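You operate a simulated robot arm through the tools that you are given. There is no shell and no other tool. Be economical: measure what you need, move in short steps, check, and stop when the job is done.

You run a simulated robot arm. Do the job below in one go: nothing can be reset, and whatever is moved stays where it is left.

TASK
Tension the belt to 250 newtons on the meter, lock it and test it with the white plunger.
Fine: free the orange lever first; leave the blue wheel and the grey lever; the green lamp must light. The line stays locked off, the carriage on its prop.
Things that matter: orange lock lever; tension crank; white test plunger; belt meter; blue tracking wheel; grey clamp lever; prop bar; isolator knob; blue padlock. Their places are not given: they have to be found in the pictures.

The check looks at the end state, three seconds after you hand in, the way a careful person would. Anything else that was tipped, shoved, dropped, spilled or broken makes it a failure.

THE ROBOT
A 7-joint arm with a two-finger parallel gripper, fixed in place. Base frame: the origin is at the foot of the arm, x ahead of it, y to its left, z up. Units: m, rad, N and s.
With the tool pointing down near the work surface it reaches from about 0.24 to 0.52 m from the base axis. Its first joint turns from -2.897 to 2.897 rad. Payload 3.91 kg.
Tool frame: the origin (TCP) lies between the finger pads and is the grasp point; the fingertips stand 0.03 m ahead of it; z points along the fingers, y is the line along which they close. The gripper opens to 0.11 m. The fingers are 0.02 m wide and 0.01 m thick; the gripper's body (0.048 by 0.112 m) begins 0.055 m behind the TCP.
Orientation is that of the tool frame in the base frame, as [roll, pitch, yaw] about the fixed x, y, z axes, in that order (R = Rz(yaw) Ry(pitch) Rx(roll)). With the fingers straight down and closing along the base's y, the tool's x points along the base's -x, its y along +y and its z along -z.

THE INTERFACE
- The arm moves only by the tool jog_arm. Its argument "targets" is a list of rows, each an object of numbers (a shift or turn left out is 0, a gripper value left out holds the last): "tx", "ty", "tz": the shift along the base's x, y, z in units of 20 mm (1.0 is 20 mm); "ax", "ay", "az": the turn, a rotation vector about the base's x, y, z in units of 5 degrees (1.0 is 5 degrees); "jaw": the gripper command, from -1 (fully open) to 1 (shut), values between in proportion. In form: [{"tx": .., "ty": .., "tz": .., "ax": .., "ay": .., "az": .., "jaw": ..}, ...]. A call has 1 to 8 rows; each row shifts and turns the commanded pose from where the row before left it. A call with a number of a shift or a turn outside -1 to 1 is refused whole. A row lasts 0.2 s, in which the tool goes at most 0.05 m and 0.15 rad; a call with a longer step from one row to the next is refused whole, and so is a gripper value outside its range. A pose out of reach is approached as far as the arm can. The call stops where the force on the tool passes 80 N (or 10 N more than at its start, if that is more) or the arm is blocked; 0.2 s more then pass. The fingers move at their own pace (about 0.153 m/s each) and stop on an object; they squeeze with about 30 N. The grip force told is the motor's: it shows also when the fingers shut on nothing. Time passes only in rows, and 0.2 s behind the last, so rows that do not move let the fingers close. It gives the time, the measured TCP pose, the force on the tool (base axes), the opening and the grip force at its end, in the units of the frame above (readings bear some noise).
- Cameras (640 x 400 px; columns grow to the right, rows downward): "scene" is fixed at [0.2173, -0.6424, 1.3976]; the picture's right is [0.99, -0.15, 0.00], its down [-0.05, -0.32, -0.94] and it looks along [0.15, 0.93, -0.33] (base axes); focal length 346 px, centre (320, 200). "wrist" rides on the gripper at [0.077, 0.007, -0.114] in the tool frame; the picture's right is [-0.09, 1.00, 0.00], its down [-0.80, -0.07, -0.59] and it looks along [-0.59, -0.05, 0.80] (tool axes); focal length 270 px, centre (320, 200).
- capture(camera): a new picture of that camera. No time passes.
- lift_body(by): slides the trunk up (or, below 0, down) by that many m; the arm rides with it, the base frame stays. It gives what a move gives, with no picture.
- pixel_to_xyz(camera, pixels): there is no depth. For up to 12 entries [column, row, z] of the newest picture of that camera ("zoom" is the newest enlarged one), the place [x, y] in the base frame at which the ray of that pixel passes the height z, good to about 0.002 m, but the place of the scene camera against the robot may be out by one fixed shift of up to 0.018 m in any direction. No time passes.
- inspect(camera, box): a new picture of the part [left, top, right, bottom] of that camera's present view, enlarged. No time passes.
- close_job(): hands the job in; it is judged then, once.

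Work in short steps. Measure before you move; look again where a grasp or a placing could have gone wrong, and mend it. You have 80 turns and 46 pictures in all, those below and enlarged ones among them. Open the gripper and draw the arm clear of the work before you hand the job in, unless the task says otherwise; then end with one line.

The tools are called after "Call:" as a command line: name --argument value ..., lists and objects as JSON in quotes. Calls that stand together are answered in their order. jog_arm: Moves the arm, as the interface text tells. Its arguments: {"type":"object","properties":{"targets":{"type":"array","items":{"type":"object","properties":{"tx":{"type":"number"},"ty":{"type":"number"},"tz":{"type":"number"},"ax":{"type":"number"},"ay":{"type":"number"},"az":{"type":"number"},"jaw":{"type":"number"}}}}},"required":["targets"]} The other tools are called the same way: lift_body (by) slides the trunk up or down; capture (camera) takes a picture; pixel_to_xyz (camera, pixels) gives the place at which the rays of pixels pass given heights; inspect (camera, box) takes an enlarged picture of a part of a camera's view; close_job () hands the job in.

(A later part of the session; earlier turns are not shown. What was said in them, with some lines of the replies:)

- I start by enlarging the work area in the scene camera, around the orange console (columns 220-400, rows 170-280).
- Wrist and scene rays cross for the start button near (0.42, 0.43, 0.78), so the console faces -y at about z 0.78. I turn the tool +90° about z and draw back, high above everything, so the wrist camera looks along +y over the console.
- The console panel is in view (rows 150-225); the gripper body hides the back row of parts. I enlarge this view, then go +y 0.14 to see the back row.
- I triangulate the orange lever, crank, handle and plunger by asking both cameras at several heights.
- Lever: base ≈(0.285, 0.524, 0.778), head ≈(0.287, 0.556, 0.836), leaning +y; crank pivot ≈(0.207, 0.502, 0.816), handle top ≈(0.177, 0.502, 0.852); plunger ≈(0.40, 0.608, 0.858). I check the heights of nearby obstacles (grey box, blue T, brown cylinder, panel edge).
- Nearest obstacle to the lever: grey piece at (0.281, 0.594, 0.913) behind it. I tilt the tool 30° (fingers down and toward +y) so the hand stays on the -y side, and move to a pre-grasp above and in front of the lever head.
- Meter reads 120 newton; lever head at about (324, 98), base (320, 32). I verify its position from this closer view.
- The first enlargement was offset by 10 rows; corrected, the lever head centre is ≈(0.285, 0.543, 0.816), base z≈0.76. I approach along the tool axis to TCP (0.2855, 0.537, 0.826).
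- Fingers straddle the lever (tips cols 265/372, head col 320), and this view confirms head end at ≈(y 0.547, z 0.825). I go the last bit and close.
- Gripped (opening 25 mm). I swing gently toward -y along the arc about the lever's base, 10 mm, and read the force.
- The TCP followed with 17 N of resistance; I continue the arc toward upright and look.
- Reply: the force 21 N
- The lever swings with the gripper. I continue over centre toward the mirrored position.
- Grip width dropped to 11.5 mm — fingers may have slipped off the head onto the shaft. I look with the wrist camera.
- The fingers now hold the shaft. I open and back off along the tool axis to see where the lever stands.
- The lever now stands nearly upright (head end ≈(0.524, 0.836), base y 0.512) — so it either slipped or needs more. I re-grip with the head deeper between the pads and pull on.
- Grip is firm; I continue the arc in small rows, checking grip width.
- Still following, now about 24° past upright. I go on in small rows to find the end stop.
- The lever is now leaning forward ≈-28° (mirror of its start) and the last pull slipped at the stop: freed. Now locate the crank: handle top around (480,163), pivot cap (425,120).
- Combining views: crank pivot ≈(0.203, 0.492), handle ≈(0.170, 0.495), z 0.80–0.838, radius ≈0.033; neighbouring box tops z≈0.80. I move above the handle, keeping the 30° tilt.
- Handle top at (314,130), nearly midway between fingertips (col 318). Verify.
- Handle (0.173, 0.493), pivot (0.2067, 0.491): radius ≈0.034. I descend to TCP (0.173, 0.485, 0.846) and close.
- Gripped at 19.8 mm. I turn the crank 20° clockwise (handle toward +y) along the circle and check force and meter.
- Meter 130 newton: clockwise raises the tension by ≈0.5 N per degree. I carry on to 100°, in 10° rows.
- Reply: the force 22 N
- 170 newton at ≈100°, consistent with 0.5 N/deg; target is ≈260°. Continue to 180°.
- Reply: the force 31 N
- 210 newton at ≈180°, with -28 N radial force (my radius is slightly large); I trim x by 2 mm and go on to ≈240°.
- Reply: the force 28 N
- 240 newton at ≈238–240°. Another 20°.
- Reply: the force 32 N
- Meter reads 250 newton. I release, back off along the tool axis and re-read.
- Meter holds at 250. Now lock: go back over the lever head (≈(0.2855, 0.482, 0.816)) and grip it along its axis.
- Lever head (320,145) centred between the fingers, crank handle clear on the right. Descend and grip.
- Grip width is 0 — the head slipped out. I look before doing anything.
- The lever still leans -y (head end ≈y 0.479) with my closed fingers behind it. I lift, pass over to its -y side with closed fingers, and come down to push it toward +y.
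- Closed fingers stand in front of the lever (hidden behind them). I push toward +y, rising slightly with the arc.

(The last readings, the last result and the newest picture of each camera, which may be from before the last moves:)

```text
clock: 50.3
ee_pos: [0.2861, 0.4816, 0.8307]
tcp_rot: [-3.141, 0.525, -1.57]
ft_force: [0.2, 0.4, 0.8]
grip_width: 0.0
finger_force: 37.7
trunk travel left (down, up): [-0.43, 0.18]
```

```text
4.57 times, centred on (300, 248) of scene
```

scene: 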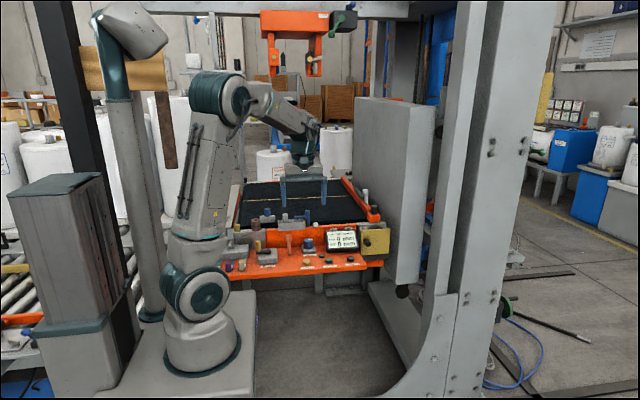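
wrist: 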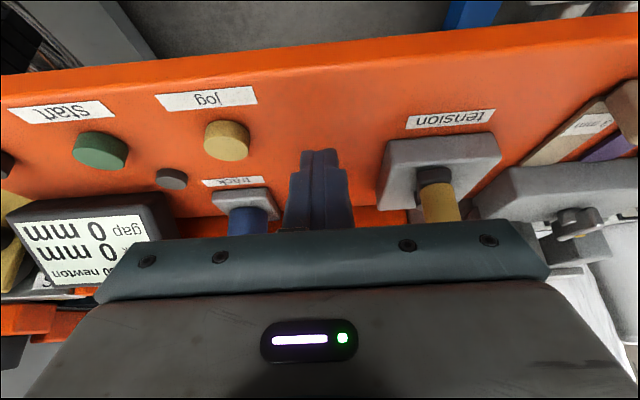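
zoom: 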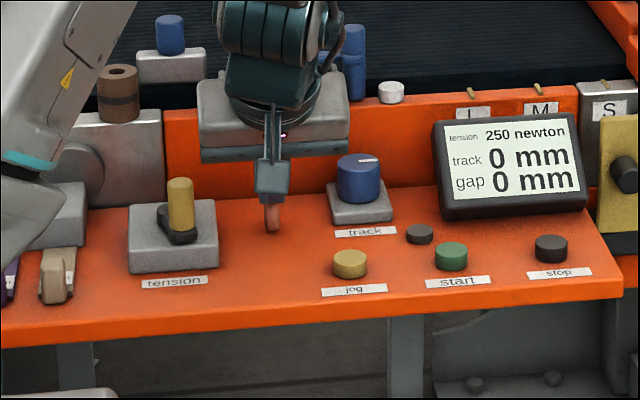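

No resistance felt now, and the head is hidden. I continue pushing in small rows toward the final place, watching the force.

Call:
jog_arm --targets '[{"ty": 0.3}, {"ty": 0.3}, {"ty": 0.25}, {}]'

Call:
capture --camera "wrist"

```text
clock: 51.3
ee_pos: [0.2854, 0.4918, 0.8332]
tcp_rot: [3.141, 0.521, -1.574]
ft_force: [-0.4, -50.7, 14.5]
grip_width: 0.0
finger_force: 37.9
trunk travel left (down, up): [-0.43, 0.18]
```

```text
7 pictures are left
```

wrist: 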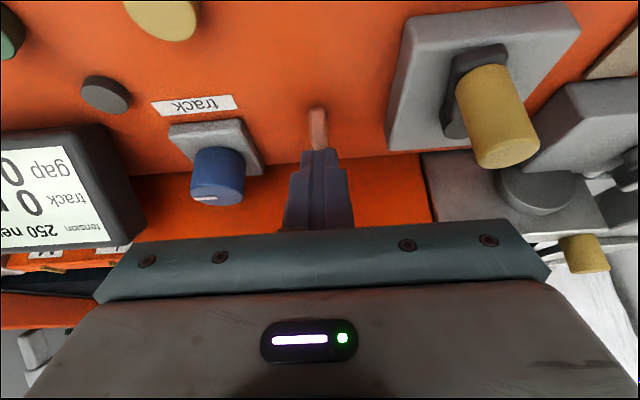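

A hard 50 N reaction at TCP y 0.492 suggests a stop. I back off along the tool axis and look at the lever.

Call:
jog_arm --targets '[{"ty": -0.6, "tz": 0.6}, {"ty": -0.5, "tz": 0.866}, {"ty": -0.5, "tz": 0.866}, {"ty": -0.5, "tz": 0.866}, {"ty": -0.5, "tz": 0.866}, {}]'

Call:
capture --camera "wrist"

```text
clock: 52.7
ee_pos: [0.2848, 0.4463, 0.9122]
tcp_rot: [-3.141, 0.524, -1.57]
ft_force: [0.3, -0.7, -0.9]
grip_width: 0.0
finger_force: 37.9
trunk travel left (down, up): [-0.43, 0.18]
```

```text
6 pictures are left
```

wrist: 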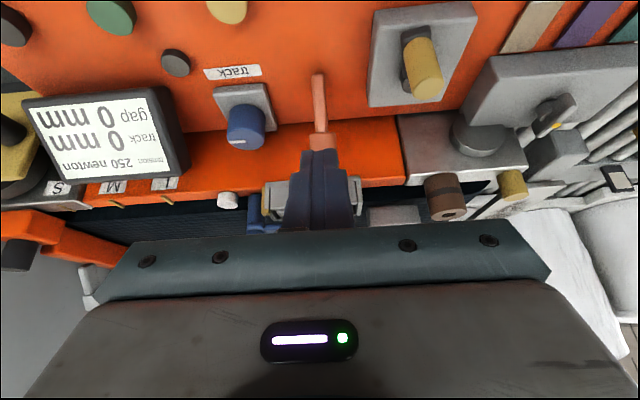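

Lever base at row ~78 and head start at row ~135 match the original +29° lean (expected 76/132), so it's locked again; meter still 250. Now the plunger at (228,199): measure it.

Call:
pixel_to_xyz --camera "wrist" --pixels '[[228, 199, 0.84], [228, 199, 0.85], [228, 205, 0.84], [318, 77, 0.76], [320, 135, 0.805], [167, 185, 0.84]]'

```text
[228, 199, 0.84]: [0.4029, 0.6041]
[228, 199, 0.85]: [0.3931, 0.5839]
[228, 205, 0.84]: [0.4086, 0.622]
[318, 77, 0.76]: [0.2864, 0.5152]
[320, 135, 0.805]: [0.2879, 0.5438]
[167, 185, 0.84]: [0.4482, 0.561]
```

Plunger ≈(0.399, 0.597, 0.843). I tilt to 40° so the hand stays in front of the blue T, move +x at height first, then +y to hover.

Call:
jog_arm --targets '[{"ax": 1, "tz": 0.9}, {"ax": 1}, {"tx": 0.95}, {"tx": 0.95}, {"tx": 0.95}, {"tx": 0.95}, {"tx": 0.95}, {"tx": 0.95}]'

Call:
jog_arm --targets '[{"ty": 0.95}, {"ty": 0.95}, {"ty": 0.95}, {"ty": 0.95}, {"ty": 0.95}, {"ty": 0.95}, {"ty": 0.9}, {}]'

Call:
capture --camera "wrist"

```text
clock: 54.5
ee_pos: [0.3979, 0.4471, 0.9323]
tcp_rot: [3.141, 0.699, -1.57]
ft_force: [0.7, 0.1, -0.2]
grip_width: 0.0
finger_force: 37.4
trunk travel left (down, up): [-0.43, 0.18]
```

```text
clock: 56.3
ee_pos: [0.3985, 0.5782, 0.9299]
tcp_rot: [-3.141, 0.698, -1.569]
ft_force: [0.3, 0.1, 0.2]
grip_width: 0.0001
finger_force: 38.0
trunk travel left (down, up): [-0.43, 0.18]
```

```text
5 pictures are left
```

wrist: 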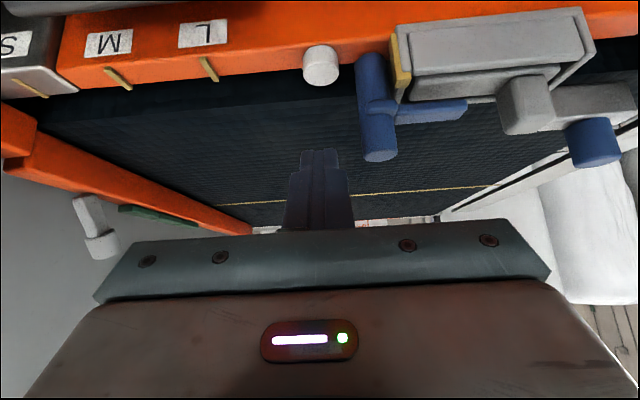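

Plunger top at (322,73), fingertips col 319; blue T (378,152) is to the side. Verify the plunger location and the T.

Call:
pixel_to_xyz --camera "wrist" --pixels '[[322, 74, 0.84], [322, 74, 0.85], [322, 48, 0.83], [378, 153, 0.91], [370, 60, 0.84], [361, 150, 0.91]]'

```text
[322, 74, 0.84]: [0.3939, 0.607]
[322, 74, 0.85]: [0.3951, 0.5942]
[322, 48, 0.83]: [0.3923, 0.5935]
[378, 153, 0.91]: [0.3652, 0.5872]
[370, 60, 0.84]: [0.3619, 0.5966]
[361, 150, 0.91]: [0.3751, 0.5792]
```

Plunger top ≈(0.395, 0.596, 0.848): contact expected at TCP z ≈0.877 with y 0.584. I descend to just above, then press in small rows.

Call:
jog_arm --targets '[{"ty": 0.15, "tz": -0.8}, {"ty": 0.15, "tz": -0.8, "tx": -0.05}, {"tz": -0.7}, {}]'

Call:
jog_arm --targets '[{"tz": -0.2}, {"tz": -0.1}, {}]'

```text
clock: 57.3
ee_pos: [0.3967, 0.5855, 0.8857]
tcp_rot: [-3.141, 0.698, -1.571]
ft_force: [-0.6, -0.6, -0.3]
grip_width: 0.0001
finger_force: 37.8
trunk travel left (down, up): [-0.43, 0.18]
```

```text
clock: 58.1
ee_pos: [0.3981, 0.5847, 0.8795]
tcp_rot: [3.141, 0.698, -1.571]
ft_force: [0.4, 1.3, 3.5]
grip_width: 0.0002
finger_force: 37.5
trunk travel left (down, up): [-0.43, 0.18]
```

Contact (3.5 N up) at TCP z 0.8795. I press further in 2 mm rows.

Call:
jog_arm --targets '[{"tz": -0.1}, {"tz": -0.1}, {}]'

Call:
jog_arm --targets '[{"tz": -0.1}, {"tz": -0.1}, {}]'

```text
clock: 58.9
ee_pos: [0.3973, 0.5842, 0.8764]
tcp_rot: [-3.137, 0.703, -1.568]
ft_force: [2.7, 5.3, 16.0]
grip_width: 0.0
finger_force: 38.3
trunk travel left (down, up): [-0.43, 0.18]
```

```text
clock: 59.7
ee_pos: [0.3975, 0.5848, 0.8747]
tcp_rot: [-3.137, 0.705, -1.569]
ft_force: [3.6, 10.2, 32.1]
grip_width: 0.0002
finger_force: 37.2
trunk travel left (down, up): [-0.43, 0.18]
```

32 N at ≈5 mm depth. Check the lamp, lever and meter in the scene camera.

Call:
inspect --camera "scene" --box '[250, 210, 370, 285]'

```text
5.33 times, centred on (310, 248) of scene
```

zoom: 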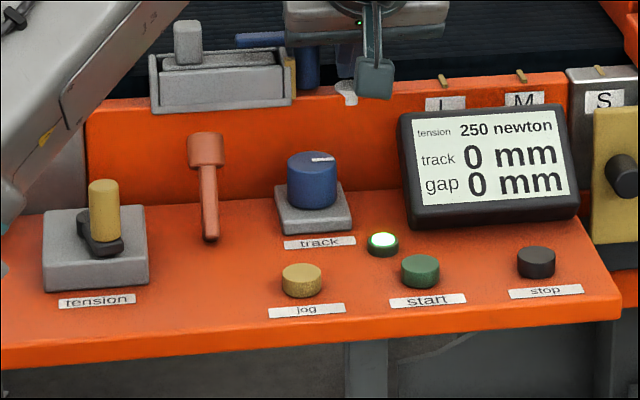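

The green lamp is lit, meter 250, lever leaning back in its locked place. I lift off straight up, draw back and open the gripper.

Call:
jog_arm --targets '[{"tz": 0.5}, {"tz": 1}, {"tz": 1}, {"tz": 1}, {"tz": 1, "ty": -0.9}, {"tz": 0.5, "ty": -1}, {"ty": -1}, {"ty": -1}]'

Call:
jog_arm --targets '[{"ty": -1, "tz": 0.8}, {"ty": -1, "tz": 0.8}, {"ty": -1, "tz": 0.8}, {"ty": -1, "tz": 0.8}, {"ty": -1, "jaw": -1}, {"ty": -0.5}, {}, {}]'

Call:
inspect --camera "scene" --box '[225, 170, 395, 276]'

```text
clock: 61.5
ee_pos: [0.3965, 0.5058, 0.9701]
tcp_rot: [-3.141, 0.698, -1.571]
ft_force: [-0.8, -0.5, -0.4]
grip_width: 0.0
finger_force: 37.8
trunk travel left (down, up): [-0.43, 0.18]
```

```text
clock: 63.3
ee_pos: [0.3979, 0.3962, 1.0339]
tcp_rot: [-3.14, 0.698, -1.572]
ft_force: [1.0, 1.0, -0.2]
grip_width: 0.1105
finger_force: 0.1
trunk travel left (down, up): [-0.43, 0.18]
```

```text
3.76 times, centred on (310, 223) of scene
```

zoom: 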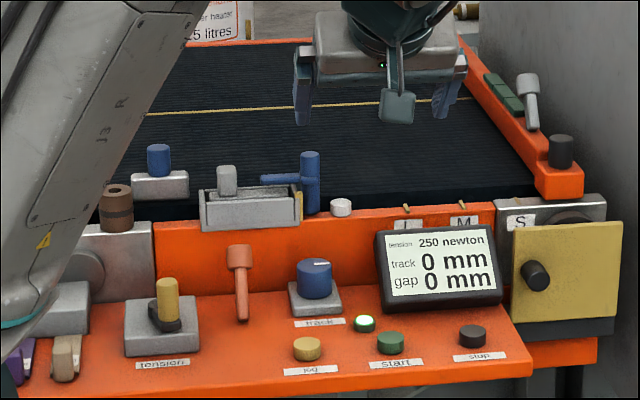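

The lamp is still green, the meter reads 250, the lever is locked, and everything else is where it was. The gripper is open and clear, so I hand in.

Call:
close_job

```text
The job is handed in.
```

The belt is tensioned to 250 newtons on the meter and the orange lever is locked again. The white plunger test lit the green lamp, which was still lit when I handed in, and I did not touch the blue wheel, grey lever, prop or lock-off.
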